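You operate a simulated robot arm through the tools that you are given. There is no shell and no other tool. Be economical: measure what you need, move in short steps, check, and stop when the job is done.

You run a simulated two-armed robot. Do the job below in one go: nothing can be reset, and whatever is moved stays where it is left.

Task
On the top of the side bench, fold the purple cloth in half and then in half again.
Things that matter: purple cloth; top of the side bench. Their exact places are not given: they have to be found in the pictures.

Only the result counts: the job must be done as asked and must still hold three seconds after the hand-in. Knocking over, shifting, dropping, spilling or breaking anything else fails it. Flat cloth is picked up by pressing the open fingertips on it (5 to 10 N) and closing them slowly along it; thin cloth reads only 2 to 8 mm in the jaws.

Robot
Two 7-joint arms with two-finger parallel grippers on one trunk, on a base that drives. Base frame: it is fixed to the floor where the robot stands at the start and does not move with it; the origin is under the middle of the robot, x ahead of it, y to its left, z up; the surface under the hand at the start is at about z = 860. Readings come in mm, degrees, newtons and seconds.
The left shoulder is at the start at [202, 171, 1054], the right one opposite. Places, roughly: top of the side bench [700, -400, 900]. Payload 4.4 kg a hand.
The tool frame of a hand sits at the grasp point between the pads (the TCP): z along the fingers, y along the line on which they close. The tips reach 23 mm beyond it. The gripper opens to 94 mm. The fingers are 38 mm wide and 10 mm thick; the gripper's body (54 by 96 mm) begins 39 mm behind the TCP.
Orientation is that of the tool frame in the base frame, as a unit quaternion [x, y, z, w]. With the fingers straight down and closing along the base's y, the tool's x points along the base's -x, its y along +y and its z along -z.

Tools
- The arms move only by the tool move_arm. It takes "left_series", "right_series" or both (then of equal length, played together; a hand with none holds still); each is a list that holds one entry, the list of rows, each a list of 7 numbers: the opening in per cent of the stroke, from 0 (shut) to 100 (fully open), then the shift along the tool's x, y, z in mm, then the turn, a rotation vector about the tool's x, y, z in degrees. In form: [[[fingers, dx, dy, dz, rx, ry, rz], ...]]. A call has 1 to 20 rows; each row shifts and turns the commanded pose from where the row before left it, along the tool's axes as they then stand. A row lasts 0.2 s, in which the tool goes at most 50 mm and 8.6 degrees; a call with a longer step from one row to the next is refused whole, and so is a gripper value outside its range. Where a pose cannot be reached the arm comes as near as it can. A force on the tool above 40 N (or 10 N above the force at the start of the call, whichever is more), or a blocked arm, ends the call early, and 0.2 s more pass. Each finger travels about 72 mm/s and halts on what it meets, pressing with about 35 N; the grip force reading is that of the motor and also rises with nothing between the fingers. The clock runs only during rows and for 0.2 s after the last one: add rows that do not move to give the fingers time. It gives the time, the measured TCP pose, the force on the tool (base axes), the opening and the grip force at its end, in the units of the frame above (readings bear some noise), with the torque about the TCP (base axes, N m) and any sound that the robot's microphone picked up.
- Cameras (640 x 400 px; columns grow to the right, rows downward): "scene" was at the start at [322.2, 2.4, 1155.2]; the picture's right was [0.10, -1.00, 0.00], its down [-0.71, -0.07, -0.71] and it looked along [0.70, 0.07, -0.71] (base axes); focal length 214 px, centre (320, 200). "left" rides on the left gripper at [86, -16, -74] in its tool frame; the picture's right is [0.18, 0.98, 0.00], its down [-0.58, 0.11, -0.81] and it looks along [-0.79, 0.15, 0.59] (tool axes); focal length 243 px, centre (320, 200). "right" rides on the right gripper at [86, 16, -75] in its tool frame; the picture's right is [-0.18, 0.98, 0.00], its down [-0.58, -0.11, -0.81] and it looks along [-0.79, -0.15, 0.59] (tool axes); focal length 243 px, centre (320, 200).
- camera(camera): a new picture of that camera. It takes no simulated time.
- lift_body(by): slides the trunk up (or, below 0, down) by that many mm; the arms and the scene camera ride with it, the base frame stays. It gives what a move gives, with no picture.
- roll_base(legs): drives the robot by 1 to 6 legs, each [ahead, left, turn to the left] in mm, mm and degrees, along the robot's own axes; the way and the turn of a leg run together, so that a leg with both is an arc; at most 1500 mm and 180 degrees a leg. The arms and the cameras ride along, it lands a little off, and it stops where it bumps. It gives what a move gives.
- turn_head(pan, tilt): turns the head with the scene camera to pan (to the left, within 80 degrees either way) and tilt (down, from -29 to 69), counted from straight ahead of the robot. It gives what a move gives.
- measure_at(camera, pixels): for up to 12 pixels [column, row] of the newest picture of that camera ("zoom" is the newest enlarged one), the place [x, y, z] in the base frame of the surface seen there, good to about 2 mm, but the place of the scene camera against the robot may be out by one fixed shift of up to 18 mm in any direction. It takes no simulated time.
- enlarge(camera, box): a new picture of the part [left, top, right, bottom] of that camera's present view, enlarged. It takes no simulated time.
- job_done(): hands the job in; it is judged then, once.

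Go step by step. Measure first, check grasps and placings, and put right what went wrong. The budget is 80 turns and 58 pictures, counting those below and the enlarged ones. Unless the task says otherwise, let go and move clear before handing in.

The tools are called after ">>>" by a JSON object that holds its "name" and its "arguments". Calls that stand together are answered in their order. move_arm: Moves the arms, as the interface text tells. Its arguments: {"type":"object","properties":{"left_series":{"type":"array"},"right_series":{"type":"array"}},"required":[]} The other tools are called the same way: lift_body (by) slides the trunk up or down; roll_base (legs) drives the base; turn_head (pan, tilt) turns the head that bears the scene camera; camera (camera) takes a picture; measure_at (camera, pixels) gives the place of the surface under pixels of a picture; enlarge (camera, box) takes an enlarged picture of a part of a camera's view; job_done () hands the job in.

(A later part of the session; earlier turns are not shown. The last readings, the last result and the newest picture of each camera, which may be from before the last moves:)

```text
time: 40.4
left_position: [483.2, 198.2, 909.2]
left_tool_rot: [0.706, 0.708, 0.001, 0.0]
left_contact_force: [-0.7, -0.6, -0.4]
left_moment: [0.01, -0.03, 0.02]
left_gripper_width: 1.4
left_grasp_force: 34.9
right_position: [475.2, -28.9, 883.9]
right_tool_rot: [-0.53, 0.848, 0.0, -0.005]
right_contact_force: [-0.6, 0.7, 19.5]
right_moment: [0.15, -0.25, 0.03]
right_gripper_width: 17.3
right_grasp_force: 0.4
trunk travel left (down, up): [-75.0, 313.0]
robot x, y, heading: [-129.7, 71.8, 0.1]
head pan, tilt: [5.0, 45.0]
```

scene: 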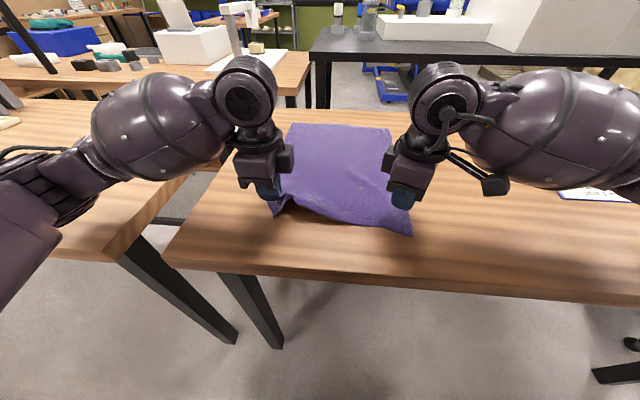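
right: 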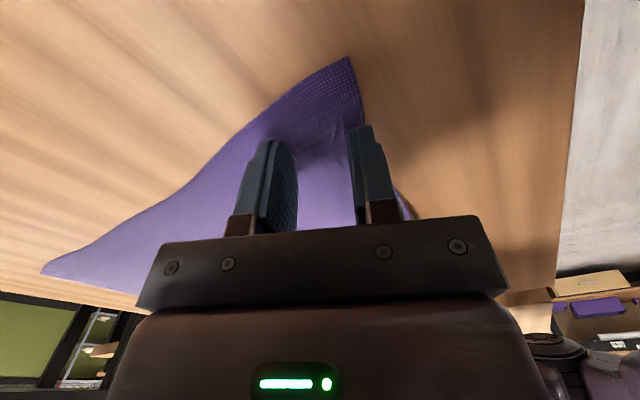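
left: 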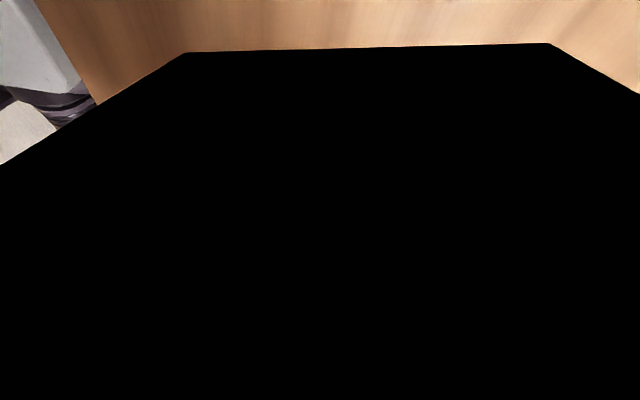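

>>> {"name": "move_arm", "arguments": {"right_series": [[[16, 0, 0, 0, 0, 0, 0], [14, 0, 0, 0, 0, 0, 0], [12, 0, 0, 0, 0, 0, 0], [10, 0, 0, 0, 0, 0, 0], [8, 0, 0, 0, 0, 0, 0]]]}}

>>> {"name": "enlarge", "arguments": {"camera": "right", "box": [200, 40, 440, 240]}}

```text
time: 41.6
left_position: [483.4, 198.9, 909.5]
left_tool_rot: [0.707, 0.707, 0.0, 0.001]
left_contact_force: [-0.1, -0.2, -0.3]
left_moment: [-0.01, 0.0, 0.0]
left_gripper_width: 1.5
left_grasp_force: 35.0
right_position: [476.4, -27.8, 884.4]
right_tool_rot: [-0.53, 0.848, 0.001, -0.005]
right_contact_force: [0.7, 1.7, 23.2]
right_moment: [0.24, -0.19, 0.0]
right_gripper_width: 6.4
right_grasp_force: 0.0
trunk travel left (down, up): [-75.0, 313.0]
robot x, y, heading: [-127.3, 77.0, -0.0]
head pan, tilt: [5.0, 45.0]
```

```text
2.00 times, centred on (320, 140) of right
```

zoom: 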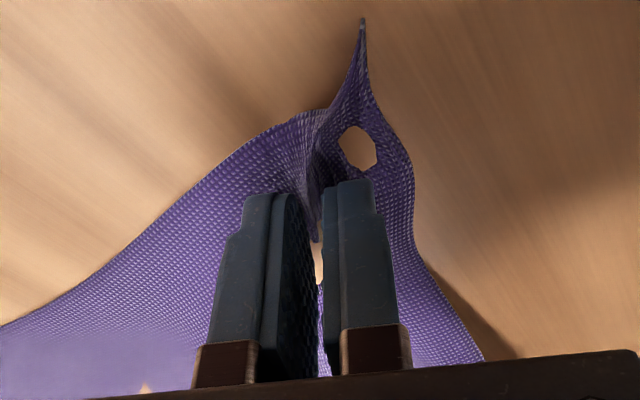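

The cloth is bunching between the tips, near zoom (315,200). I'll finish closing, and then both hands should be holding.

>>> {"name": "move_arm", "arguments": {"right_series": [[[6, 0, 0, 0, 0, 0, 0], [4, 0, 0, 0, 0, 0, 0], [2, 0, 0, 0, 0, 0, 0], [0, 0, 0, 0, 0, 0, 0], [0, 0, 0, 0, 0, 0, 0], [0, 0, 0, -2, 0, 0, 0], [0, 0, 0, -8, 0, 0, 0], [0, 0, 0, -8, 0, 0, 0], [0, 0, 0, 0, 0, 0, 0]]]}}

>>> {"name": "camera", "arguments": {"camera": "right"}}

```text
time: 43.6
left_position: [485.3, 198.0, 908.3]
left_tool_rot: [0.706, 0.709, 0.0, 0.0]
left_contact_force: [0.5, 0.1, -0.9]
left_moment: [0.02, 0.02, 0.03]
left_gripper_width: 1.6
left_grasp_force: 35.2
right_position: [476.5, -28.3, 901.0]
right_tool_rot: [-0.529, 0.848, 0.002, -0.007]
right_contact_force: [0.0, 0.5, -0.6]
right_moment: [0.03, -0.03, 0.0]
right_gripper_width: 1.9
right_grasp_force: 35.3
trunk travel left (down, up): [-75.0, 313.0]
robot x, y, heading: [-127.3, 76.3, -0.2]
head pan, tilt: [5.0, 45.0]
```

```text
27 pictures are left
```

right: 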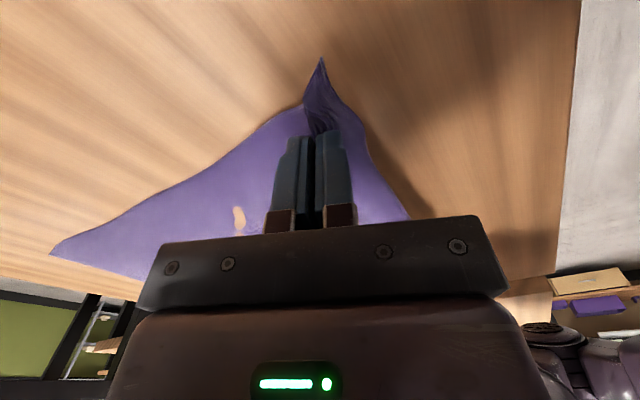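

Both hands hold cloth: left 1.6 mm and right 1.9 mm, with cloth gathered at pixel (320,115). I'll raise the near edge in an arc and roll the base forward as part of the carry.

>>> {"name": "move_arm", "arguments": {"left_series": [[[0, 0, 7, -27, 0, 0, 0], [0, 0, 9, -27, 0, 0, 0], [0, 0, 11, -27, 0, 0, 0], [0, 0, 13, -27, 0, 0, 0], [0, 0, 15, -27, 0, 0, 0], [0, 0, 0, 0, 0, 0, 0]]], "right_series": [[[0, -2.2, -8.8, -28, 0, 0, 0], [0, -2.8, -10.8, -28, 0, 0, 0], [0, -3.4, -12.6, -28, 0, 0, 0], [0, -4, -14.4, -29, 0, 0, 0], [0, -4.6, -16.4, -29, 0, 0, 0], [0, 0, 0, 0, 0, 0, 0]]]}}

>>> {"name": "camera", "arguments": {"camera": "scene"}}

```text
time: 45.0
left_position: [541.7, 197.7, 1040.4]
left_tool_rot: [0.707, 0.707, -0.001, -0.001]
left_contact_force: [0.7, -8.8, -0.8]
left_moment: [-0.17, -0.04, 0.04]
left_gripper_width: 1.3
left_grasp_force: 35.3
right_position: [543.9, -40.1, 1042.7]
right_tool_rot: [-0.53, 0.848, 0.002, -0.006]
right_contact_force: [0.1, 8.7, -0.4]
right_moment: [0.2, 0.02, 0.09]
right_gripper_width: 1.6
right_grasp_force: 35.1
trunk travel left (down, up): [-75.0, 313.0]
robot x, y, heading: [-131.4, 74.6, -0.0]
head pan, tilt: [5.0, 45.0]
```

```text
26 pictures are left
```

scene: 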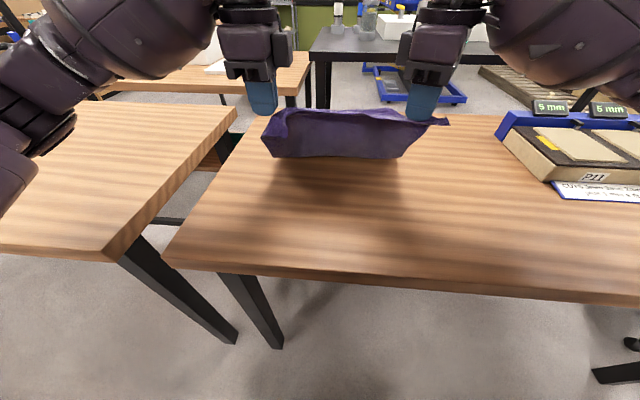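

Both corners are up, but they pull sideways on each other at about 8.7 N. I'll bring the hands slightly together and then roll forward.

>>> {"name": "move_arm", "arguments": {"left_series": [[[0, -3, 0, 0, 0, 0, 0], [0, 0, 0, 0, 0, 0, 0]]], "right_series": [[[0, -2.7, 1.3, 0, 0, 0, 0], [0, 0, 0, 0, 0, 0, 0]]]}}

>>> {"name": "roll_base", "arguments": {"legs": [[130, 0, 0]]}}

>>> {"name": "camera", "arguments": {"camera": "scene"}}

```text
time: 45.6
left_position: [540.9, 195.9, 1041.8]
left_tool_rot: [0.706, 0.708, -0.001, 0.0]
left_contact_force: [-1.0, -2.2, 0.4]
left_moment: [-0.03, -0.01, 0.04]
left_gripper_width: 1.6
left_grasp_force: 34.8
right_position: [542.4, -37.2, 1043.6]
right_tool_rot: [-0.53, 0.848, 0.001, -0.006]
right_contact_force: [-0.3, 2.3, 0.0]
right_moment: [0.08, 0.02, 0.05]
right_gripper_width: 1.9
right_grasp_force: 35.2
trunk travel left (down, up): [-75.0, 313.0]
robot x, y, heading: [-131.5, 74.4, -0.1]
head pan, tilt: [5.0, 45.0]
```

```text
time: 46.9
left_position: [669.4, 195.0, 1043.5]
left_tool_rot: [0.707, 0.707, 0.0, 0.0]
left_contact_force: [-0.1, -2.0, -0.1]
left_moment: [-0.05, 0.0, -0.01]
left_gripper_width: 1.5
left_grasp_force: 35.0
right_position: [671.4, -38.5, 1042.9]
right_tool_rot: [-0.529, 0.849, 0.002, -0.006]
right_contact_force: [0.3, 3.3, -1.0]
right_moment: [0.06, 0.02, 0.02]
right_gripper_width: 1.8
right_grasp_force: 35.2
trunk travel left (down, up): [-75.0, 313.0]
robot x, y, heading: [-4.5, 74.8, -0.0]
head pan, tilt: [5.0, 45.0]
```

```text
25 pictures are left
```

scene: 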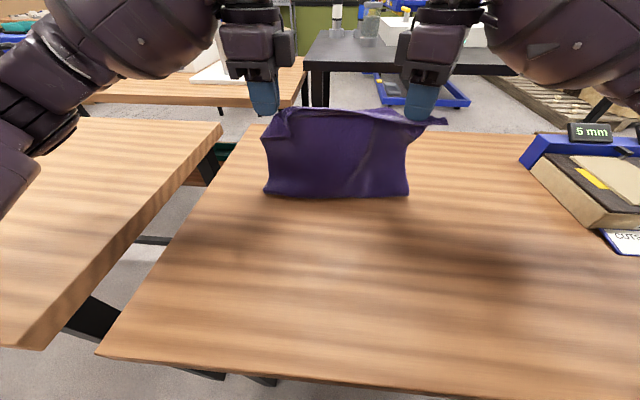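

The cloth hangs cleanly in a U. I'll complete the arc so the grasp points come down just inside the far edge (x≈812).

>>> {"name": "move_arm", "arguments": {"left_series": [[[0, 0, 22, 4, 0, 0, 0], [0, 0, 21, 7, 0, 0, 0], [0, 0, 19, 10, 0, 0, 0], [0, 0, 17, 13, 0, 0, 0], [0, 0, 15, 16, 0, 0, 0], [0, 0, 14, 18, 0, 0, 0], [0, 0, 12, 20, 0, 0, 0], [0, 0, 10, 21, 0, 0, 0], [0, 0, 7, 22, 0, 0, 0], [0, 0, 5, 18, 0, 0, 0], [0, 0, 0, 0, 0, 0, 0]]], "right_series": [[[0, -9.6, -19.8, 4, 0, 0, 0], [0, -9.2, -18.9, 7, 0, 0, 0], [0, -8.3, -17.1, 10, 0, 0, 0], [0, -7.4, -15.3, 13, 0, 0, 0], [0, -6.6, -13.5, 16, 0, 0, 0], [0, -6.1, -12.6, 18, 0, 0, 0], [0, -5.3, -10.8, 20, 0, 0, 0], [0, -4.4, -9, 21, 0, 0, 0], [0, -3.1, -6.3, 22, 0, 0, 0], [0, -2.2, -4.5, 18, 0, 0, 0], [0, 0, 0, 0, 0, 0, 0]]]}}

>>> {"name": "camera", "arguments": {"camera": "scene"}}

>>> {"name": "camera", "arguments": {"camera": "right"}}

```text
time: 48.6
left_position: [794.6, 186.4, 941.9]
left_tool_rot: [0.714, 0.7, -0.004, 0.006]
left_contact_force: [-10.1, -20.3, 9.4]
left_moment: [-0.58, 0.18, -0.3]
left_gripper_width: 1.7
left_grasp_force: 34.8
right_position: [704.8, -29.5, 1029.0]
right_tool_rot: [-0.529, 0.848, 0.004, -0.003]
right_contact_force: [10.3, 20.2, -8.4]
right_moment: [0.56, -0.28, -0.03]
right_gripper_width: 1.8
right_grasp_force: 35.2
right hand out of reach, approached as far as the arm can: row 2, 3, 4, 5, 6, 7, 8
trunk travel left (down, up): [-75.0, 313.0]
robot x, y, heading: [-0.2, 72.0, -0.1]
head pan, tilt: [5.0, 45.0]
stopped in row 8 (right hand): the force on the tool passed its limit at 43 N (the readings are from after the stop); the commanded pose is now the measured one
```

```text
24 pictures are left
```

scene: 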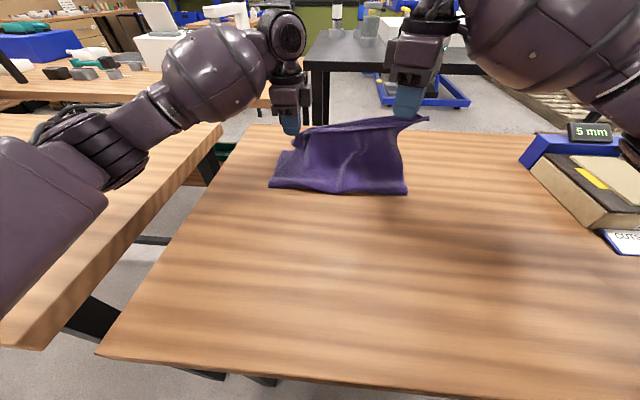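

```text
23 pictures are left
```

right: 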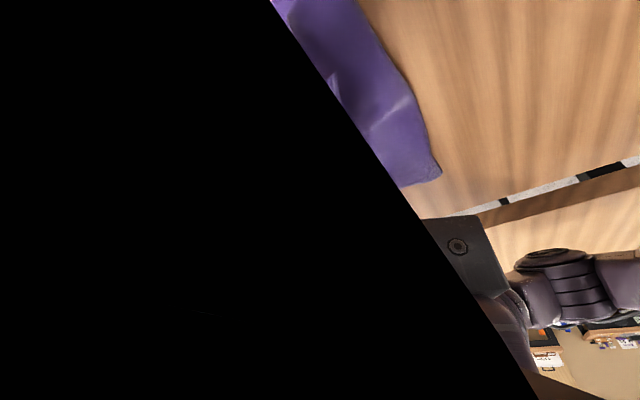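

The right hand ran into its yaw limit and lagged, though both grips still hold (1.7 and 1.8 mm). I'll bring the left back beside it and unwind the right yaw to the straight orientation.

>>> {"name": "move_arm", "arguments": {"left_series": [[[0, 2, -22, -22, 0, 0, 0], [0, 2, -23, -22, 0, 0, 0], [0, 2, -23, -22, 0, 0, 0], [0, 0, -22, -22, 0, 0, 0], [0, 0, 0, 0, 0, 0, 0], [0, 0, 0, 0, 0, 0, 0], [0, 0, 0, 0, 0, 0, 0], [0, 0, 0, 0, 0, 0, 0], [0, 0, 0, 0, 0, 0, 0], [0, 0, 0, 0, 0, 0, 0], [0, 0, 0, 0, 0, 0, 0], [0, 0, 0, 0, 0, 0, 0]]], "right_series": [[[0, 0, 0, 0, 0, 0, 0], [0, 0, 0, 0, 0, 0, 0], [0, 0, 0, 0, 0, 0, 0], [0, 0, 0, 0, 0, 0, 0], [0, 0, 0, 0, 0, 0, 8], [0, 0, 0, 0, 0, 0, 8], [0, 0, 0, 0, 0, 0, 8], [0, 0, 0, 0, 0, 0, 8], [0, 0, 0, 0, 0, 0, 8], [0, 0, 0, 0, 0, 0, 8], [0, 0, 0, 0, 0, 0, 8], [0, 0, 0, 0, 0, 0, 8]]]}}

```text
time: 51.2
left_position: [703.7, 197.7, 1028.6]
left_tool_rot: [0.711, 0.704, -0.003, 0.004]
left_contact_force: [-0.8, -0.3, -0.3]
left_moment: [0.0, -0.04, -0.03]
left_gripper_width: 1.7
left_grasp_force: 35.4
right_position: [704.6, -31.3, 1031.5]
right_tool_rot: [0.002, 1.0, 0.0, -0.006]
right_contact_force: [-0.1, -0.3, 0.2]
right_moment: [0.0, 0.0, 0.05]
right_gripper_width: 1.7
right_grasp_force: 35.0
trunk travel left (down, up): [-75.0, 313.0]
robot x, y, heading: [-2.2, 75.2, -0.2]
head pan, tilt: [5.0, 45.0]
```

Everything is relaxed again. Now I'll make the final arc together, with the right hand straight.

>>> {"name": "move_arm", "arguments": {"left_series": [[[0, 0, 19, 8, 0, 0, 0], [0, 0, 18, 11, 0, 0, 0], [0, 0, 17, 14, 0, 0, 0], [0, 0, 15, 17, 0, 0, 0], [0, 0, 13, 19, 0, 0, 0], [0, 0, 11, 20, 0, 0, 0], [0, 0, 9, 21, 0, 0, 0], [0, 0, 6, 22, 0, 0, 0], [0, 0, 0, 0, 0, 0, 0]]], "right_series": [[[0, -19, 0, 8, 0, 0, 0], [0, -18, -1, 11, 0, 0, 0], [0, -17, -1, 14, 0, 0, 0], [0, -15, -1, 17, 0, 0, 0], [0, -13, -1, 19, 0, 0, 0], [0, -11, 0, 20, 0, 0, 0], [0, -9, 0, 21, 0, 0, 0], [0, -6, 0, 22, 0, 0, 0], [0, 0, 0, 0, 0, 0, 0]]]}}

>>> {"name": "camera", "arguments": {"camera": "scene"}}

```text
time: 53.2
left_position: [811.9, 195.1, 897.8]
left_tool_rot: [0.711, 0.703, -0.001, 0.004]
left_contact_force: [0.0, -0.4, 0.5]
left_moment: [-0.06, 0.05, 0.01]
left_gripper_width: 1.6
left_grasp_force: 34.9
right_position: [811.4, -35.9, 898.0]
right_tool_rot: [0.001, 1.0, 0.0, -0.004]
right_contact_force: [0.0, -0.2, 0.6]
right_moment: [0.0, 0.01, 0.0]
right_gripper_width: 1.9
right_grasp_force: 34.6
trunk travel left (down, up): [-75.0, 313.0]
robot x, y, heading: [-0.1, 73.8, 0.1]
head pan, tilt: [5.0, 45.0]
```

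```text
22 pictures are left
```

scene: 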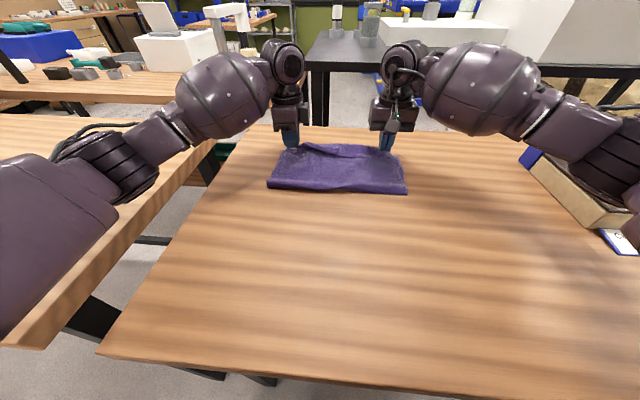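

That is close to a half fold. I'll open, lift clear and pull the hands back to look.

>>> {"name": "move_arm", "arguments": {"left_series": [[[10, 0, 0, 3, 0, 0, 0], [30, 0, 0, 0, 0, 0, 0], [45, 0, 0, 0, 0, 0, 0], [45, 0, 0, 0, 0, 0, 0], [45, 0, 0, -15, 0, 0, 0], [45, 0, 0, -30, 0, 0, 0], [45, 20, 0, -40, 0, 0, 0], [45, 40, 0, -20, 0, 0, 0], [45, 40, -20, 0, 0, 0, 0], [45, 0, 0, 0, 0, 0, 0]]], "right_series": [[[10, 0, 0, 3, 0, 0, 0], [30, 0, 0, 0, 0, 0, 0], [45, 0, 0, 0, 0, 0, 0], [45, 0, 0, 0, 0, 0, 0], [45, 0, 0, -15, 0, 0, 0], [45, 0, 0, -30, 0, 0, 0], [45, 20, -20, -40, 0, 0, 0], [45, 20, -40, -20, 0, 0, 0], [45, 20, -40, 0, 0, 0, 0], [45, 0, 0, 0, 0, 0, 0]]]}}

>>> {"name": "camera", "arguments": {"camera": "scene"}}

>>> {"name": "enlarge", "arguments": {"camera": "scene", "box": [240, 110, 440, 220]}}

```text
time: 55.5
left_position: [795.5, 297.5, 996.8]
left_tool_rot: [0.711, 0.703, -0.003, 0.004]
left_contact_force: [-0.1, 0.2, 0.5]
left_moment: [-0.01, -0.01, 0.0]
left_gripper_width: 42.2
left_grasp_force: 0.0
right_position: [751.3, -136.3, 1001.2]
right_tool_rot: [0.001, 1.0, 0.0, -0.006]
right_contact_force: [0.6, -0.1, -0.7]
right_moment: [-0.04, 0.01, 0.0]
right_gripper_width: 42.3
right_grasp_force: 0.0
trunk travel left (down, up): [-75.0, 313.0]
robot x, y, heading: [2.5, 76.0, -0.1]
head pan, tilt: [5.0, 45.0]
```

```text
21 pictures are left
```

scene: 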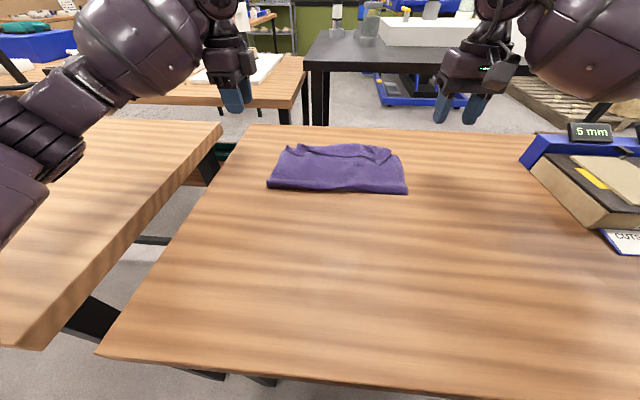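

```text
3.20 times, centred on (340, 165) of scene
```

zoom: 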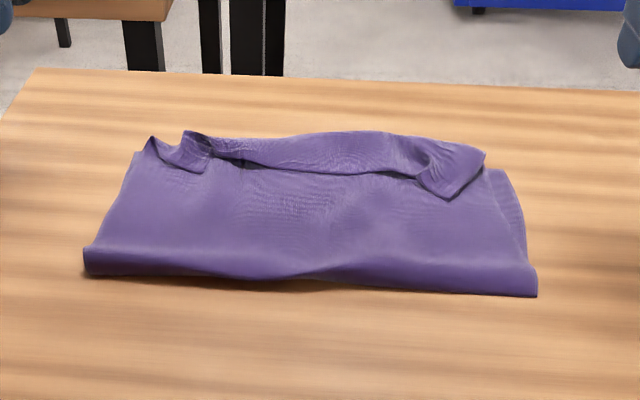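

The half fold is there, but the far hem has curled back about 30 mm, at zoom (190–480, 140–190). I'll measure it.

>>> {"name": "measure_at", "arguments": {"camera": "zoom", "pixels": [[88, 268], [300, 278], [532, 290], [136, 155], [512, 180], [190, 135], [300, 136], [482, 155], [445, 193], [330, 172], [165, 165], [300, 220]]}}

```text
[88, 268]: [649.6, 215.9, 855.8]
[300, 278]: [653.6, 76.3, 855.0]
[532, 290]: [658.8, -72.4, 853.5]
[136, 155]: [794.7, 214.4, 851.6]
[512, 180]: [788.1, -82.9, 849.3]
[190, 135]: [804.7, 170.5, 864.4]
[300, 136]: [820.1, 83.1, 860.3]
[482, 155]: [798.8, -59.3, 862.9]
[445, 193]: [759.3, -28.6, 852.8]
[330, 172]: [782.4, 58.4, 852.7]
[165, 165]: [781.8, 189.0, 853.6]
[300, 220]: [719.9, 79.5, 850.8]
```

The loose corners of the hem are near true (790,197) and (768,-20). I'll press lightly on them with closed fingertips and drag them forward to unroll the hem.

>>> {"name": "move_arm", "arguments": {"left_series": [[[0, -34, -3, 0, 0, 0, 0], [0, -34, -3, 20, 0, 0, 0], [0, -34, -2, 40, 0, 0, 0], [0, 0, 0, 40, 0, 0, 0], [0, 0, 0, 8, 0, 0, 0], [0, 0, 0, 0, 0, 0, 0]]], "right_series": [[[0, -7, 36, 0, 0, 0, 0], [0, -7, 36, 20, 0, 0, 0], [0, -7, 36, 40, 0, 0, 0], [0, 0, 0, 40, 0, 0, 0], [0, 0, 0, 12, 0, 0, 0], [0, 0, 0, 0, 0, 0, 0]]]}}

>>> {"name": "camera", "arguments": {"camera": "right"}}

```text
refused: row 3 steps farther than a row can; nothing moved
```

```text
19 pictures are left
```

right: 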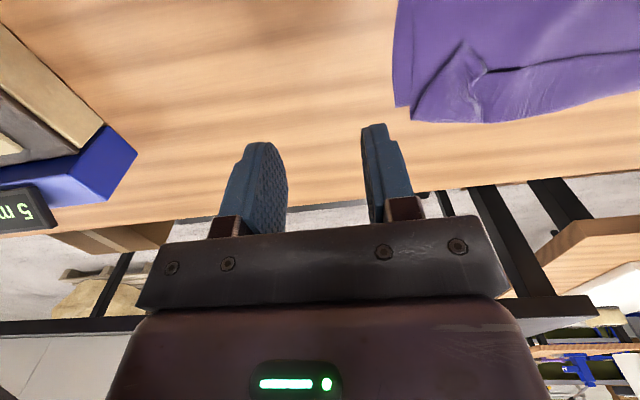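

>>> {"name": "measure_at", "arguments": {"camera": "right", "pixels": [[462, 47], [475, 72], [413, 112], [397, 104], [510, 120], [540, 66], [635, 92], [430, 95]]}}

>>> {"name": "move_arm", "arguments": {"left_series": [[[0, -34, -3, 0, 0, 0, 0], [0, -34, -3, 20, 0, 0, 0], [0, -34, -2, 30, 0, 0, 0], [0, 0, 0, 40, 0, 0, 0], [0, 0, 0, 15, 0, 0, 0], [0, 0, 0, 0, 0, 0, 0]]], "right_series": [[[0, -7, 36, 0, 0, 0, 0], [0, -7, 36, 20, 0, 0, 0], [0, -7, 36, 30, 0, 0, 0], [0, 0, 0, 40, 0, 0, 0], [0, 0, 0, 19, 0, 0, 0], [0, 0, 0, 0, 0, 0, 0]]]}}

```text
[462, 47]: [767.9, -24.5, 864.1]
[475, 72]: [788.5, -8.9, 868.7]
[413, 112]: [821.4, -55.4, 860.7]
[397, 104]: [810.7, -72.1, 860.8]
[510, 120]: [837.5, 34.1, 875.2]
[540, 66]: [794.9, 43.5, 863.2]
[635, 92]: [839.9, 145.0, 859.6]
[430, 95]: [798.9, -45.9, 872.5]
```

```text
time: 56.9
left_position: [784.9, 193.8, 894.3]
left_tool_rot: [0.711, 0.703, -0.001, 0.005]
left_contact_force: [0.6, 0.6, -0.2]
left_moment: [-0.02, 0.0, 0.0]
left_gripper_width: 0.1
left_grasp_force: 34.8
right_position: [773.0, -28.0, 892.6]
right_tool_rot: [0.001, 1.0, -0.001, -0.004]
right_contact_force: [-0.3, 0.5, 0.0]
right_moment: [-0.01, 0.01, 0.0]
right_gripper_width: 0.0
right_grasp_force: 34.7
trunk travel left (down, up): [-75.0, 313.0]
robot x, y, heading: [-0.6, 74.9, -0.3]
head pan, tilt: [5.0, 45.0]
```

>>> {"name": "move_arm", "arguments": {"left_series": [[[0, 0, 6, 0, 0, 0, 0], [0, 0, 0, 4, 0, 0, 0], [0, 0, 0, 3.5, 0, 0, 0], [0, 4, 9, 0, 0, 0, 0], [0, 4, 9, 0, 0, 0, 0], [0, 4, 9, 0, 0, 0, 0], [0, 4, 9, -0.5, 0, 0, 0], [0, 4, 9, -0.5, 0, 0, 0], [0, 0, 0, 0, 0, 0, 0]]], "right_series": [[[0, -8, 0, 0, 0, 0, 0], [0, 0, 0, 3, 0, 0, 0], [0, 0, 0, 3.5, 0, 0, 0], [0, -10, -4, 0, 0, 0, 0], [0, -10, -4, 0, 0, 0, 0], [0, -10, -4, 0, 0, 0, 0], [0, -10, -4, -0.5, 0, 0, 0], [0, -10, -4, -0.5, 0, 0, 0], [0, 0, 0, 0, 0, 0, 0]]]}}

>>> {"name": "enlarge", "arguments": {"camera": "scene", "box": [240, 110, 440, 220]}}

```text
time: 58.9
left_position: [836.5, 213.9, 886.3]
left_tool_rot: [0.711, 0.703, -0.003, 0.004]
left_contact_force: [0.1, 0.5, -0.1]
left_moment: [-0.01, 0.03, 0.01]
left_gripper_width: 0.0
left_grasp_force: 35.2
right_position: [830.8, -47.8, 885.5]
right_tool_rot: [0.002, 1.0, 0.0, -0.006]
right_contact_force: [-1.4, 0.7, 2.7]
right_moment: [0.0, -0.05, 0.01]
right_gripper_width: 0.2
right_grasp_force: 34.7
trunk travel left (down, up): [-75.0, 313.0]
robot x, y, heading: [-1.0, 74.6, 0.2]
head pan, tilt: [5.0, 45.0]
```

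```text
3.20 times, centred on (340, 165) of scene
```

zoom: 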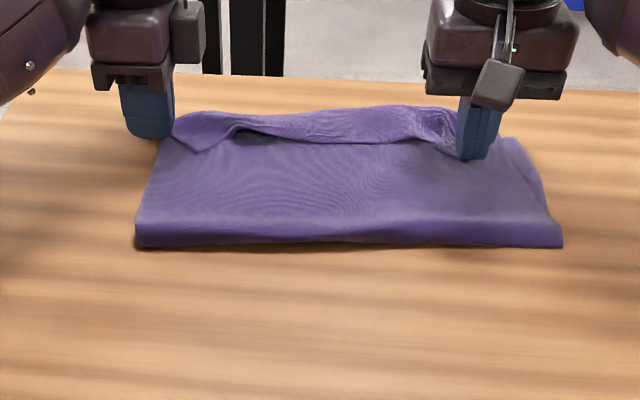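

The drag mostly slid the stack forward, so I'll accept the small turned-up hem. I'll lift clear, return the left hand to its straight orientation and look again.

>>> {"name": "move_arm", "arguments": {"left_series": [[[0, 0, 0, -20, 0, 0, 0], [10, 0, 0, -40, 0, 0, 0], [30, 25, 0, -30, 0, 0, -8], [30, 35, -20, 0, 0, 0, -8], [30, 35, -20, 0, 0, 0, -8], [30, 0, 0, 0, 0, 0, -8], [30, 0, 0, 0, 0, 0, -8], [30, 0, 0, 0, 0, 0, -8], [30, 0, 0, 0, 0, 0, -8], [30, 0, 0, 0, 0, 0, -8], [30, 0, 0, 0, 0, 0, -8], [30, 0, 0, 0, 0, 0, -8], [30, 0, 0, 0, 0, 0, -8], [30, 0, 0, 0, 0, 0, -2], [30, 0, 0, 0, 0, 0, 0]]], "right_series": [[[0, 0, 0, -20, 0, 0, 0], [0, 0, 0, -40, 0, 0, 0], [0, 0, -40, -20, 0, 0, 0], [0, 20, -40, 0, 0, 0, 0], [0, 20, -40, 0, 0, 0, 0], [0, 20, -40, 0, 0, 0, 0], [0, 20, 0, 0, 0, 0, 0], [0, 0, 0, 0, 0, 0, 0], [0, 0, 0, 0, 0, 0, 0], [0, 0, 0, 0, 0, 0, 0], [0, 0, 0, 0, 0, 0, 0], [0, 0, 0, 0, 0, 0, 0], [0, 0, 0, 0, 0, 0, 0], [0, 0, 0, 0, 0, 0, 0], [0, 0, 0, 0, 0, 0, 0]]]}}

>>> {"name": "enlarge", "arguments": {"camera": "scene", "box": [240, 110, 440, 220]}}

```text
time: 62.0
left_position: [783.4, 298.8, 975.8]
left_tool_rot: [0.006, 1.0, -0.005, 0.001]
left_contact_force: [0.4, -0.3, 0.9]
left_moment: [0.01, 0.0, -0.01]
left_gripper_width: 28.3
left_grasp_force: 0.1
right_position: [749.2, -206.7, 966.6]
right_tool_rot: [0.002, 1.0, 0.001, -0.005]
right_contact_force: [-1.1, 0.4, 0.8]
right_moment: [-0.01, 0.01, 0.01]
right_gripper_width: 0.1
right_grasp_force: 34.8
trunk travel left (down, up): [-75.0, 313.0]
robot x, y, heading: [1.4, 75.8, 0.1]
head pan, tilt: [5.0, 45.0]
```

```text
3.20 times, centred on (340, 165) of scene
```

zoom: 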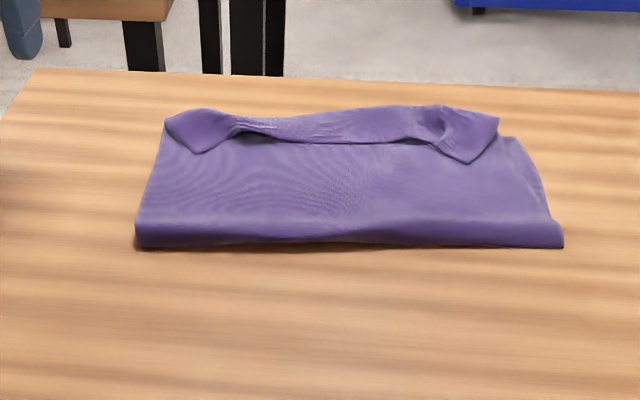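

>>> {"name": "measure_at", "arguments": {"camera": "zoom", "pixels": [[140, 230], [350, 238], [558, 240], [166, 120], [498, 120], [516, 142], [200, 150], [470, 160], [330, 112], [330, 143], [150, 175], [540, 190]]}}

```text
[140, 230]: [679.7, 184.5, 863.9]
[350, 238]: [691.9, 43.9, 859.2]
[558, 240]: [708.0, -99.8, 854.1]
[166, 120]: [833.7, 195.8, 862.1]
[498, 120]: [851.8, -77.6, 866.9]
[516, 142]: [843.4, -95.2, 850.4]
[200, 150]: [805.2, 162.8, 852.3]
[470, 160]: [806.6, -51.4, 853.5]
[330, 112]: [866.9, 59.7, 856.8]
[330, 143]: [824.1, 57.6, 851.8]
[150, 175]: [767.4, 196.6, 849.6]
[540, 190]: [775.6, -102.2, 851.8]
```

The stack is now about 160 × 288 mm: the front crease runs (689,192)→(717,-92), and the left edge is at y≈200. For the second fold, the left hand takes the middle of the left edge, around (768,178), with both layers.

>>> {"name": "move_arm", "arguments": {"left_series": [[[32, 5, -40, 0, 0, 0, 0], [32, 5, -40, 10, 0, 0, 0], [32, 5, -41, 25, 0, 0, 0], [32, 0, 0, 40, 0, 0, 0], [32, 0, 0, 10, 0, 0, 0], [32, 0, 0, 0, 0, 0, 0]]]}}

>>> {"name": "camera", "arguments": {"camera": "left"}}

```text
time: 63.5
left_position: [768.6, 178.1, 890.8]
left_tool_rot: [0.005, 1.0, -0.005, 0.0]
left_contact_force: [-0.5, -0.1, -0.2]
left_moment: [-0.04, -0.01, -0.01]
left_gripper_width: 30.2
left_grasp_force: 0.0
right_position: [749.8, -207.5, 967.0]
right_tool_rot: [0.002, 1.0, 0.0, -0.005]
right_contact_force: [0.6, 0.7, -0.4]
right_moment: [-0.01, -0.02, 0.02]
right_gripper_width: 0.0
right_grasp_force: 34.8
trunk travel left (down, up): [-75.0, 313.0]
robot x, y, heading: [-1.4, 76.5, -0.3]
head pan, tilt: [5.0, 45.0]
```

```text
16 pictures are left
```

left: 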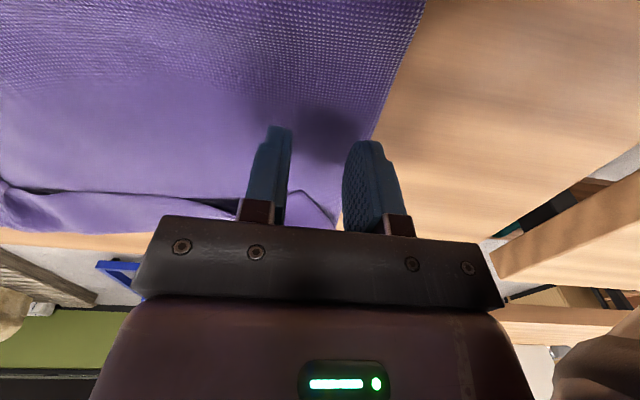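

>>> {"name": "measure_at", "arguments": {"camera": "left", "pixels": [[372, 130], [390, 95], [408, 50], [420, 10], [320, 150], [337, 215]]}}

```text
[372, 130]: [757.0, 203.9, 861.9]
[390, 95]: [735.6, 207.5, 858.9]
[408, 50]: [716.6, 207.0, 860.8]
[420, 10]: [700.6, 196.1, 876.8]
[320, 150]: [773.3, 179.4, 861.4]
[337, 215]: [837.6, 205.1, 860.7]
```

The edge is at y≈204 and the outer tip spans 193–203, so it is on the cloth. I'll press down.

>>> {"name": "move_arm", "arguments": {"left_series": [[[32, 0, -2, 3, 0, 0, 0], [32, 0, 0, 2, 0, 0, 0], [32, 0, 0, 1, 0, 0, 0], [32, 0, 0, 0.5, 0, 0, 0], [32, 0, 0, 0.3, 0, 0, 0], [32, 0, 0, 0, 0, 0, 0]]]}}

```text
time: 64.8
left_position: [766.3, 175.7, 885.4]
left_tool_rot: [0.006, 1.0, -0.003, 0.001]
left_contact_force: [0.6, 0.6, 0.8]
left_moment: [0.05, -0.01, 0.0]
left_gripper_width: 30.2
left_grasp_force: 0.1
right_position: [749.1, -206.3, 966.4]
right_tool_rot: [0.001, 1.0, 0.0, -0.005]
right_contact_force: [-0.6, -0.1, 0.0]
right_moment: [-0.02, -0.06, 0.01]
right_gripper_width: 0.1
right_grasp_force: 34.7
trunk travel left (down, up): [-75.0, 313.0]
robot x, y, heading: [-0.4, 74.6, 0.1]
head pan, tilt: [5.0, 45.0]
```

>>> {"name": "move_arm", "arguments": {"left_series": [[[32, 0, 0, 0.8, 0, 0, 0], [32, 0, 0, 0.5, 0, 0, 0], [32, 0, 0, 0.3, 0, 0, 0], [32, 0, 0, 0, 0, 0, 0], [32, 0, 0, 0, 0, 0, 0]]]}}

```text
time: 66.0
left_position: [766.4, 176.8, 885.4]
left_tool_rot: [0.006, 1.0, -0.004, 0.002]
left_contact_force: [2.3, 0.9, 7.0]
left_moment: [0.14, -0.04, -0.04]
left_gripper_width: 30.2
left_grasp_force: 0.0
right_position: [750.8, -207.1, 966.0]
right_tool_rot: [0.001, 1.0, 0.0, -0.005]
right_contact_force: [0.2, -0.7, -0.3]
right_moment: [-0.02, -0.01, -0.03]
right_gripper_width: 0.0
right_grasp_force: 34.7
trunk travel left (down, up): [-75.0, 313.0]
robot x, y, heading: [1.2, 75.1, 0.1]
head pan, tilt: [5.0, 45.0]
```

Contact is at 7 N. I'll press a little more and close slowly, checking midway.

>>> {"name": "move_arm", "arguments": {"left_series": [[[32, 0, 0, 0.5, 0, 0, 0], [30, 0, 0, 0.2, 0, 0, 0], [28, 0, 0, 0, 0, 0, 0], [26, 0, 0, 0, 0, 0, 0], [24, 0, 0, 0, 0, 0, 0], [22, 0, 0, 0, 0, 0, 0], [20, 0, 0, 0, 0, 0, 0], [18, 0, 0, 0, 0, 0, 0], [16, 0, 0, 0, 0, 0, 0]]]}}

>>> {"name": "enlarge", "arguments": {"camera": "left", "box": [200, 40, 440, 240]}}

```text
time: 68.0
left_position: [765.3, 175.8, 883.7]
left_tool_rot: [0.005, 1.0, -0.003, 0.003]
left_contact_force: [0.8, 1.1, 19.4]
left_moment: [0.18, 0.1, 0.02]
left_gripper_width: 14.4
left_grasp_force: 0.0
right_position: [749.0, -207.4, 966.9]
right_tool_rot: [0.002, 1.0, 0.0, -0.004]
right_contact_force: [-0.1, 0.1, -0.2]
right_moment: [0.03, 0.0, 0.03]
right_gripper_width: 0.2
right_grasp_force: 34.7
trunk travel left (down, up): [-75.0, 313.0]
robot x, y, heading: [-3.9, 74.9, -0.1]
head pan, tilt: [5.0, 45.0]
```

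```text
2.00 times, centred on (320, 140) of left
```

zoom: 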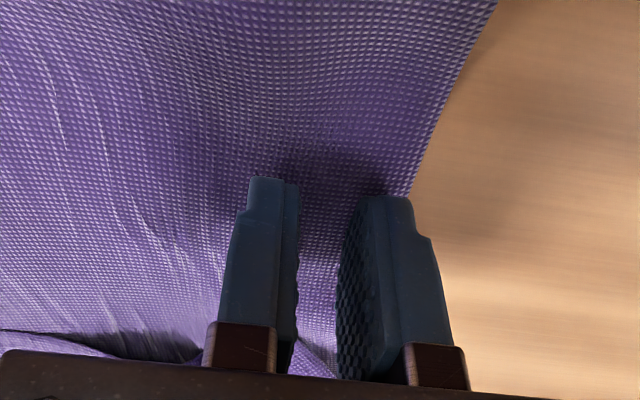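

>>> {"name": "move_arm", "arguments": {"left_series": [[[14, 0, 0, 0, 0, 0, 0], [12, 0, 0, 0, 0, 0, 0], [10, 0, 0, 0, 0, 0, 0], [8, 0, 0, 0, 0, 0, 0], [6, 0, 0, 0, 0, 0, 0], [4, 0, 0, 0, 0, 0, 0], [2, 0, 0, 0, 0, 0, 0], [0, 0, 0, 0, 0, 0, 0], [0, 0, 0, 0, 0, 0, 0]]]}}

>>> {"name": "enlarge", "arguments": {"camera": "left", "box": [200, 40, 440, 240]}}

```text
time: 70.0
left_position: [765.6, 176.6, 885.5]
left_tool_rot: [0.005, 1.0, -0.005, 0.003]
left_contact_force: [0.2, 2.6, 21.8]
left_moment: [0.08, 0.15, -0.04]
left_gripper_width: 0.1
left_grasp_force: 35.3
right_position: [749.7, -206.0, 967.6]
right_tool_rot: [0.002, 1.0, 0.0, -0.004]
right_contact_force: [0.2, 0.0, 0.1]
right_moment: [-0.02, 0.0, -0.01]
right_gripper_width: 0.1
right_grasp_force: 34.4
trunk travel left (down, up): [-75.0, 313.0]
robot x, y, heading: [-0.7, 74.1, -0.1]
head pan, tilt: [5.0, 45.0]
```

```text
2.00 times, centred on (320, 140) of left
```

zoom: 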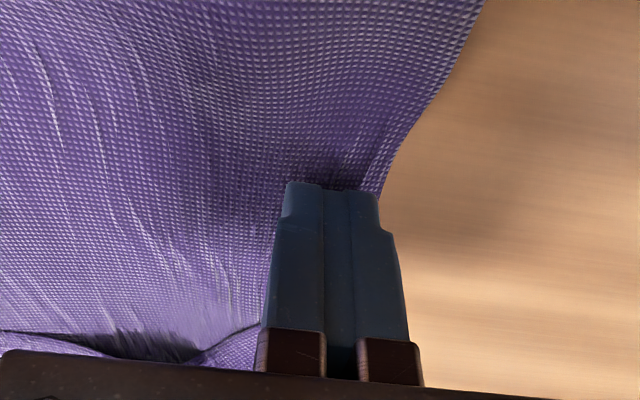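

It slipped at about 20 N. I'll lift, open wider, move slightly inward and press more firmly, around 30 N, as worked before.

>>> {"name": "move_arm", "arguments": {"left_series": [[[0, 0, 0, -8, 0, 0, 0], [20, 0, -6, 0, 0, 0, 0], [40, 0, 0, 0, 0, 0, 0], [40, 0, 0, 0, 0, 0, 0], [40, 0, 0, 4, 0, 0, 0], [40, 0, 0, 3, 0, 0, 0], [40, 0, 0, 1, 0, 0, 0], [40, 0, 0, 0.4, 0, 0, 0], [40, 0, 0, 0, 0, 0, 0], [40, 0, 0, 0, 0, 0, 0]]]}}

```text
time: 72.2
left_position: [767.5, 169.7, 885.1]
left_tool_rot: [0.005, 1.0, -0.004, 0.002]
left_contact_force: [3.8, 0.6, 16.5]
left_moment: [0.31, -0.04, -0.1]
left_gripper_width: 37.8
left_grasp_force: 0.3
right_position: [749.8, -205.2, 966.7]
right_tool_rot: [0.002, 1.0, 0.0, -0.004]
right_contact_force: [-0.1, 0.5, 0.4]
right_moment: [0.02, 0.03, 0.02]
right_gripper_width: 0.0
right_grasp_force: 34.7
trunk travel left (down, up): [-75.0, 313.0]
robot x, y, heading: [-1.1, 76.1, 0.1]
head pan, tilt: [5.0, 45.0]
```

>>> {"name": "move_arm", "arguments": {"left_series": [[[40, 0, 0, 0.5, 0, 0, 0], [40, 0, 0, 0.3, 0, 0, 0], [37, 0, 0, 0, 0, 0, 0], [34, 0, 0, 0, 0, 0, 0], [31, 0, 0, 0, 0, 0, 0], [28, 0, 0, 0, 0, 0, 0], [25, 0, 0, 0, 0, 0, 0], [22, 0, 0, 0, 0, 0, 0], [19, 0, 0, 0, 0, 0, 0], [17, 0, 0, 0, 0, 0, 0]]]}}

>>> {"name": "enlarge", "arguments": {"camera": "left", "box": [200, 40, 440, 240]}}

```text
time: 74.5
left_position: [766.1, 169.6, 885.2]
left_tool_rot: [0.006, 1.0, -0.004, 0.002]
left_contact_force: [1.3, 4.1, 28.7]
left_moment: [0.31, 0.18, -0.03]
left_gripper_width: 16.8
left_grasp_force: 0.7
right_position: [749.2, -206.4, 969.4]
right_tool_rot: [0.002, 1.0, 0.001, -0.003]
right_contact_force: [0.0, -1.1, -0.2]
right_moment: [0.02, 0.04, 0.01]
right_gripper_width: 0.2
right_grasp_force: 35.4
trunk travel left (down, up): [-75.0, 313.0]
robot x, y, heading: [-0.2, 76.8, -0.0]
head pan, tilt: [5.0, 45.0]
```

```text
2.00 times, centred on (320, 140) of left
```

zoom: 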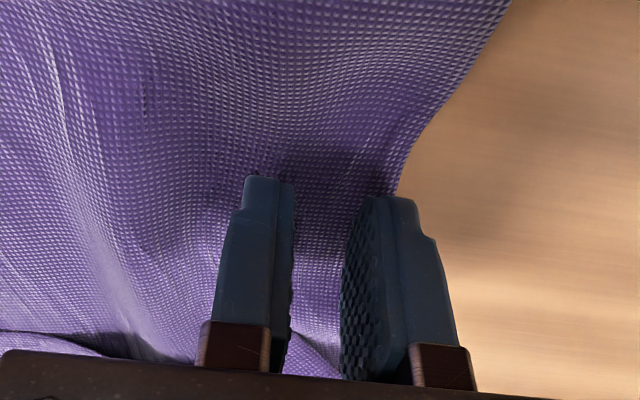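

>>> {"name": "move_arm", "arguments": {"left_series": [[[15, 0, 0, 0, 0, 0, 0], [13, 0, 0, 0, 0, 0, 0], [11, 0, 0, 0, 0, 0, 0], [9, 0, 0, 0, 0, 0, 0], [7, 0, 0, 0, 0, 0, 0], [5, 0, 0, 0, 0, 0, 0], [3, 0, 0, 0, 0, 0, 0], [1, 0, 0, 0, 0, 0, 0], [0, 0, 0, 0, 0, 0, 0], [0, 0, 0, 0, 0, 0, 0]]]}}

```text
time: 76.7
left_position: [766.7, 169.4, 884.5]
left_tool_rot: [0.005, 1.0, -0.005, 0.003]
left_contact_force: [-0.1, 2.9, 30.5]
left_moment: [0.18, 0.26, -0.06]
left_gripper_width: 0.0
left_grasp_force: 34.9
right_position: [748.5, -207.2, 967.5]
right_tool_rot: [0.002, 1.0, 0.0, -0.003]
right_contact_force: [1.3, 0.1, 0.0]
right_moment: [-0.01, -0.01, 0.03]
right_gripper_width: 0.0
right_grasp_force: 35.2
trunk travel left (down, up): [-75.0, 313.0]
robot x, y, heading: [-1.5, 77.3, 0.1]
head pan, tilt: [5.0, 45.0]
```

The middle of the two-layer edge won't gather, because only the top layer can buckle. The front crease joins both layers and stands up as a loop, so I'll grab the crease ends with both hands. First I'll lift clear and look.

>>> {"name": "move_arm", "arguments": {"left_series": [[[0, 0, 0, -20, 0, 0, 0], [10, 0, 20, -20, 0, 0, 8.5], [25, 0, 10, -20, 0, 0, 8.5], [25, 0, 0, 0, 0, 0, 8.5], [25, 0, 0, 0, 0, 0, 8.5], [25, 0, 0, 0, 0, 0, 8.5], [25, 0, 0, 0, 0, 0, 8.5], [25, 0, 0, 0, 0, 0, 8.5], [25, 0, 0, 0, 0, 0, 8.5], [25, 0, 0, 0, 0, 0, 8.5], [25, 0, 0, 0, 0, 0, 8.5], [25, 0, 0, 0, 0, 0, 4.5], [25, 0, 0, 0, 0, 0, 0]]], "right_series": [[[10, 0, 0, 0, 0, 0, 0], [25, 0, 0, 0, 0, 0, 0], [25, 30, 0, 0, 0, 0, 0], [25, 30, 0, 0, 0, 0, -8], [25, 0, 0, 0, 0, 0, -8], [25, 0, 0, 0, 0, 0, -8], [25, 0, 0, 0, 0, 0, -8], [25, 0, 0, 0, 0, 0, -8], [25, 0, 0, 0, 0, 0, -5], [25, 0, 0, 0, 0, 0, 0], [25, 0, 0, 0, 0, 0, 0], [25, 0, 0, 0, 0, 0, 0], [25, 0, 0, 0, 0, 0, 0]]]}}

>>> {"name": "enlarge", "arguments": {"camera": "scene", "box": [240, 110, 440, 220]}}

```text
time: 79.5
left_position: [767.9, 199.9, 941.9]
left_tool_rot: [0.709, 0.705, -0.003, 0.004]
left_contact_force: [-0.6, 0.6, 0.3]
left_moment: [-0.03, 0.02, 0.01]
left_gripper_width: 23.3
left_grasp_force: 0.0
right_position: [690.6, -207.5, 967.6]
right_tool_rot: [-0.381, 0.924, 0.003, -0.005]
right_contact_force: [0.2, 0.5, 0.2]
right_moment: [-0.01, 0.01, 0.05]
right_gripper_width: 23.5
right_grasp_force: 0.1
trunk travel left (down, up): [-75.0, 313.0]
robot x, y, heading: [2.1, 73.4, -0.0]
head pan, tilt: [5.0, 45.0]
```

```text
3.20 times, centred on (340, 165) of scene
```

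zoom: 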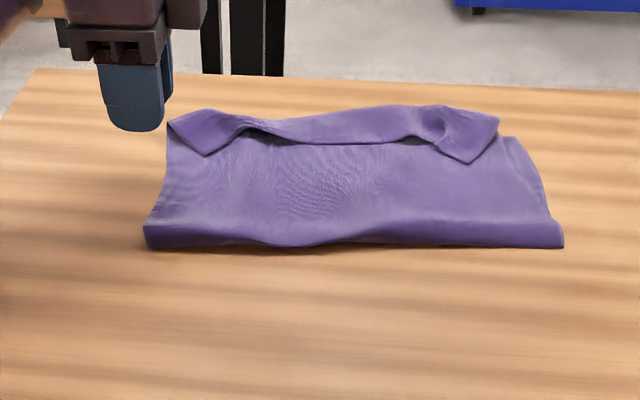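

>>> {"name": "measure_at", "arguments": {"camera": "zoom", "pixels": [[148, 226], [148, 244], [180, 245], [180, 222], [560, 224], [560, 244], [530, 243], [530, 220], [165, 205], [540, 205]]}}

```text
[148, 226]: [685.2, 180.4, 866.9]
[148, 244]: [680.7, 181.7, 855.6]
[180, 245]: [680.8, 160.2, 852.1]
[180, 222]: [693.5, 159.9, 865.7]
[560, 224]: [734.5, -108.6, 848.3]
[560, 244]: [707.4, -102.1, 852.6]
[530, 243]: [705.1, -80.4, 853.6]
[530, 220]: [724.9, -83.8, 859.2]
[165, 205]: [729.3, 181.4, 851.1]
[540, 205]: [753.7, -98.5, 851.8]
```

The crease loop's ends are at true (690,190) and (715,-94), standing 12–17 mm high. The right hand needs to close along x too, so I'll try turning its yaw the other way, which the left wrist could do.

>>> {"name": "move_arm", "arguments": {"right_series": [[[36, 0, 0, 0, 0, 0, 8.5], [36, 0, 0, 0, 0, 0, 8.5], [36, 0, 0, 0, 0, 0, 8.5], [36, 0, 0, 0, 0, 0, 8.5], [36, 0, 0, 0, 0, 0, 8.5], [36, 0, 0, 0, 0, 0, 8.5], [36, 0, 0, 0, 0, 0, 8.5], [36, 0, 0, 0, 0, 0, 8.5], [36, 0, 0, 0, 0, 0, 8.5], [36, 0, 0, 0, 0, 0, 8.5], [36, 0, 0, 0, 0, 0, 8.5], [36, 0, 0, 0, 0, 0, 8.5], [36, 0, 0, 0, 0, 0, 8.5], [36, 0, 0, 0, 0, 0, 8.5], [36, 0, 0, 0, 0, 0, 8.5], [36, 0, 0, 0, 0, 0, 4], [36, 0, 0, 0, 0, 0, 0]]]}}

```text
time: 83.0
left_position: [768.6, 201.0, 941.6]
left_tool_rot: [0.708, 0.706, -0.003, 0.003]
left_contact_force: [-0.2, -0.2, 0.0]
left_moment: [0.01, -0.02, 0.04]
left_gripper_width: 23.3
left_grasp_force: 0.1
right_position: [690.1, -208.2, 967.4]
right_tool_rot: [0.686, 0.727, -0.003, -0.004]
right_contact_force: [-0.1, 0.3, 0.4]
right_moment: [0.04, 0.02, 0.01]
right_gripper_width: 33.9
right_grasp_force: 0.1
trunk travel left (down, up): [-75.0, 313.0]
robot x, y, heading: [-1.7, 74.4, 0.0]
head pan, tilt: [5.0, 45.0]
```

The right hand reached +87°, so it can also close along x. Now I'll place both hands straddling the crease loop ends, first staying above them.

>>> {"name": "move_arm", "arguments": {"left_series": [[[36, -10, -22, 0, 0, 0, 0], [36, -10, -22, 0, 0, 0, 0], [36, -9, -22, 0, 0, 0, 0], [36, 0, 0, 0, 0, 0, 0], [36, 0, 0, 20, 0, 0, 0], [36, 0, 0, 15, 0, 0, 0], [36, 0, 0, 0, 0, 0, 0]]], "right_series": [[[36, 35, 12, 0, 0, 0, 0], [36, 35, 12, 0, 0, 0, 0], [36, 35, 12, 0, 0, 0, 0], [36, 25.6, 9.5, 0, 0, 0, 0], [36, 0, 0, 30, 0, 0, 0], [36, 0, 0, 30, 0, 0, 0], [36, 0, 0, 0, 0, 0, 0]]]}}

>>> {"name": "camera", "arguments": {"camera": "left"}}

>>> {"name": "camera", "arguments": {"camera": "right"}}

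```text
time: 84.7
left_position: [702.6, 170.9, 906.9]
left_tool_rot: [0.707, 0.707, -0.002, 0.004]
left_contact_force: [0.6, -0.8, 0.2]
left_moment: [0.02, 0.0, 0.0]
left_gripper_width: 33.5
left_grasp_force: 0.0
right_position: [728.2, -74.4, 906.3]
right_tool_rot: [0.686, 0.728, -0.004, -0.003]
right_contact_force: [0.9, -0.9, -0.1]
right_moment: [0.02, -0.05, -0.01]
right_gripper_width: 33.7
right_grasp_force: 0.1
trunk travel left (down, up): [-75.0, 313.0]
robot x, y, heading: [0.7, 74.4, 0.0]
head pan, tilt: [5.0, 45.0]
```

```text
11 pictures are left
```

left: 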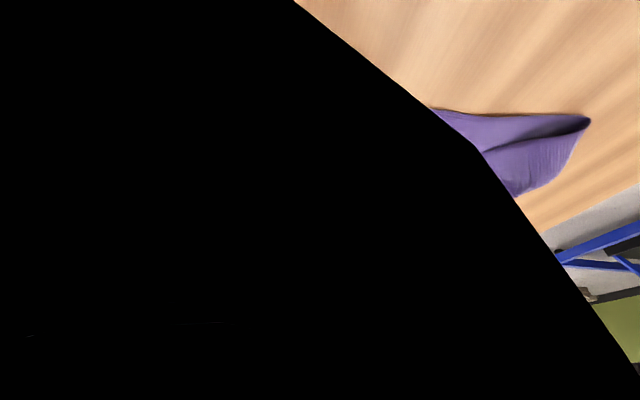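

```text
10 pictures are left
```

right: 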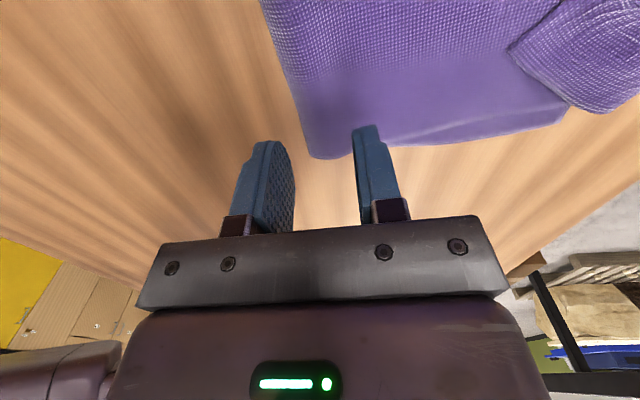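

>>> {"name": "measure_at", "arguments": {"camera": "right", "pixels": [[312, 155], [330, 153], [303, 120], [295, 90], [330, 110], [345, 80], [420, 130], [400, 143]]}}

```text
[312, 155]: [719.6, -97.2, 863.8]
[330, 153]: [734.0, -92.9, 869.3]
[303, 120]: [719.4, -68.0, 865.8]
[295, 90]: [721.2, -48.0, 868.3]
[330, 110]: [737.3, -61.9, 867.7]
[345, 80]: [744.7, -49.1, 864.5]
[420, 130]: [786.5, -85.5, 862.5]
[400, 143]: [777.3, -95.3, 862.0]
```

Right crease front is at x≈719, so the fingers straddle it well. I'll lower both to light contact.

>>> {"name": "move_arm", "arguments": {"left_series": [[[36, 0, 0, 10, 0, 0, 0], [36, 0, 0, 10, 0, 0, 0], [36, 0, 0, 1.5, 0, 0, 0], [36, 0, 0, 1, 0, 0, 0], [36, 0, 0, 0, 0, 0, 0], [36, 0, 0, 0, 0, 0, 0]]], "right_series": [[[36, 0, 3, 10, 0, 0, 0], [36, 0, 0, 10, 0, 0, 0], [36, 0, 0, 1.5, 0, 0, 0], [36, 0, 0, 1, 0, 0, 0], [36, 0, 0, 0, 0, 0, 0], [36, 0, 0, 0, 0, 0, 0]]]}}

```text
time: 86.0
left_position: [702.5, 169.8, 884.1]
left_tool_rot: [0.708, 0.707, -0.002, 0.004]
left_contact_force: [-0.2, 0.3, 1.9]
left_moment: [-0.03, -0.03, -0.01]
left_gripper_width: 34.0
left_grasp_force: 0.1
right_position: [730.5, -74.0, 885.0]
right_tool_rot: [0.686, 0.727, -0.003, -0.003]
right_contact_force: [0.2, -1.1, 7.5]
right_moment: [-0.09, -0.16, -0.02]
right_gripper_width: 34.0
right_grasp_force: 0.5
trunk travel left (down, up): [-75.0, 313.0]
robot x, y, heading: [-2.7, 77.2, -0.0]
head pan, tilt: [5.0, 45.0]
```

Both hands touch lightly, at 2 and 7.5 N. I'll close slowly on the loop, with the left pressed slightly more.

>>> {"name": "move_arm", "arguments": {"left_series": [[[34, 0, 0, 0.7, 0, 0, 0], [32, 0, 0, 0, 0, 0, 0], [30, 0, 0, 0, 0, 0, 0], [28, 0, 0, 0, 0, 0, 0], [26, 0, 0, 0, 0, 0, 0], [24, 0, 0, 0, 0, 0, 0], [22, 0, 0, 0, 0, 0, 0], [20, 0, 0, 0, 0, 0, 0], [18, 0, 0, 0, 0, 0, 0], [16, 0, 0, 0, 0, 0, 0], [14, 0, 0, 0, 0, 0, 0], [12, 0, 0, 0, 0, 0, 0], [10, 0, 0, 0, 0, 0, 0], [8, 0, 0, 0, 0, 0, 0], [6, 0, 0, 0, 0, 0, 0], [4, 0, 0, 0, 0, 0, 0], [2, 0, 0, 0, 0, 0, 0], [0, 0, 0, 0, 0, 0, 0], [0, 0, 0, 0, 0, 0, 0]]], "right_series": [[[34, 0, 0, 0.2, 0, 0, 0], [32, 0, 0, 0, 0, 0, 0], [30, 0, 0, 0, 0, 0, 0], [28, 0, 0, 0, 0, 0, 0], [26, 0, 0, 0, 0, 0, 0], [24, 0, 0, 0, 0, 0, 0], [22, 0, 0, 0, 0, 0, 0], [20, 0, 0, 0, 0, 0, 0], [18, 0, 0, 0, 0, 0, 0], [16, 0, 0, 0, 0, 0, 0], [14, 0, 0, 0, 0, 0, 0], [12, 0, 0, 0, 0, 0, 0], [10, 0, 0, 0, 0, 0, 0], [8, 0, 0, 0, 0, 0, 0], [6, 0, 0, 0, 0, 0, 0], [4, 0, 0, 0, 0, 0, 0], [2, 0, 0, 0, 0, 0, 0], [0, 0, 0, 0, 0, 0, 0], [0, 0, 0, 0, 0, 0, 0]]]}}

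```text
time: 90.0
left_position: [701.5, 170.9, 885.5]
left_tool_rot: [0.707, 0.707, -0.002, 0.004]
left_contact_force: [-0.1, 0.3, 5.4]
left_moment: [0.03, -0.01, -0.02]
left_gripper_width: 2.1
left_grasp_force: 34.9
right_position: [729.2, -75.2, 885.2]
right_tool_rot: [0.686, 0.727, -0.003, -0.003]
right_contact_force: [0.8, -0.8, 12.9]
right_moment: [-0.11, -0.12, 0.03]
right_gripper_width: 2.2
right_grasp_force: 35.2
trunk travel left (down, up): [-75.0, 313.0]
robot x, y, heading: [-1.0, 76.1, -0.0]
head pan, tilt: [5.0, 45.0]
```

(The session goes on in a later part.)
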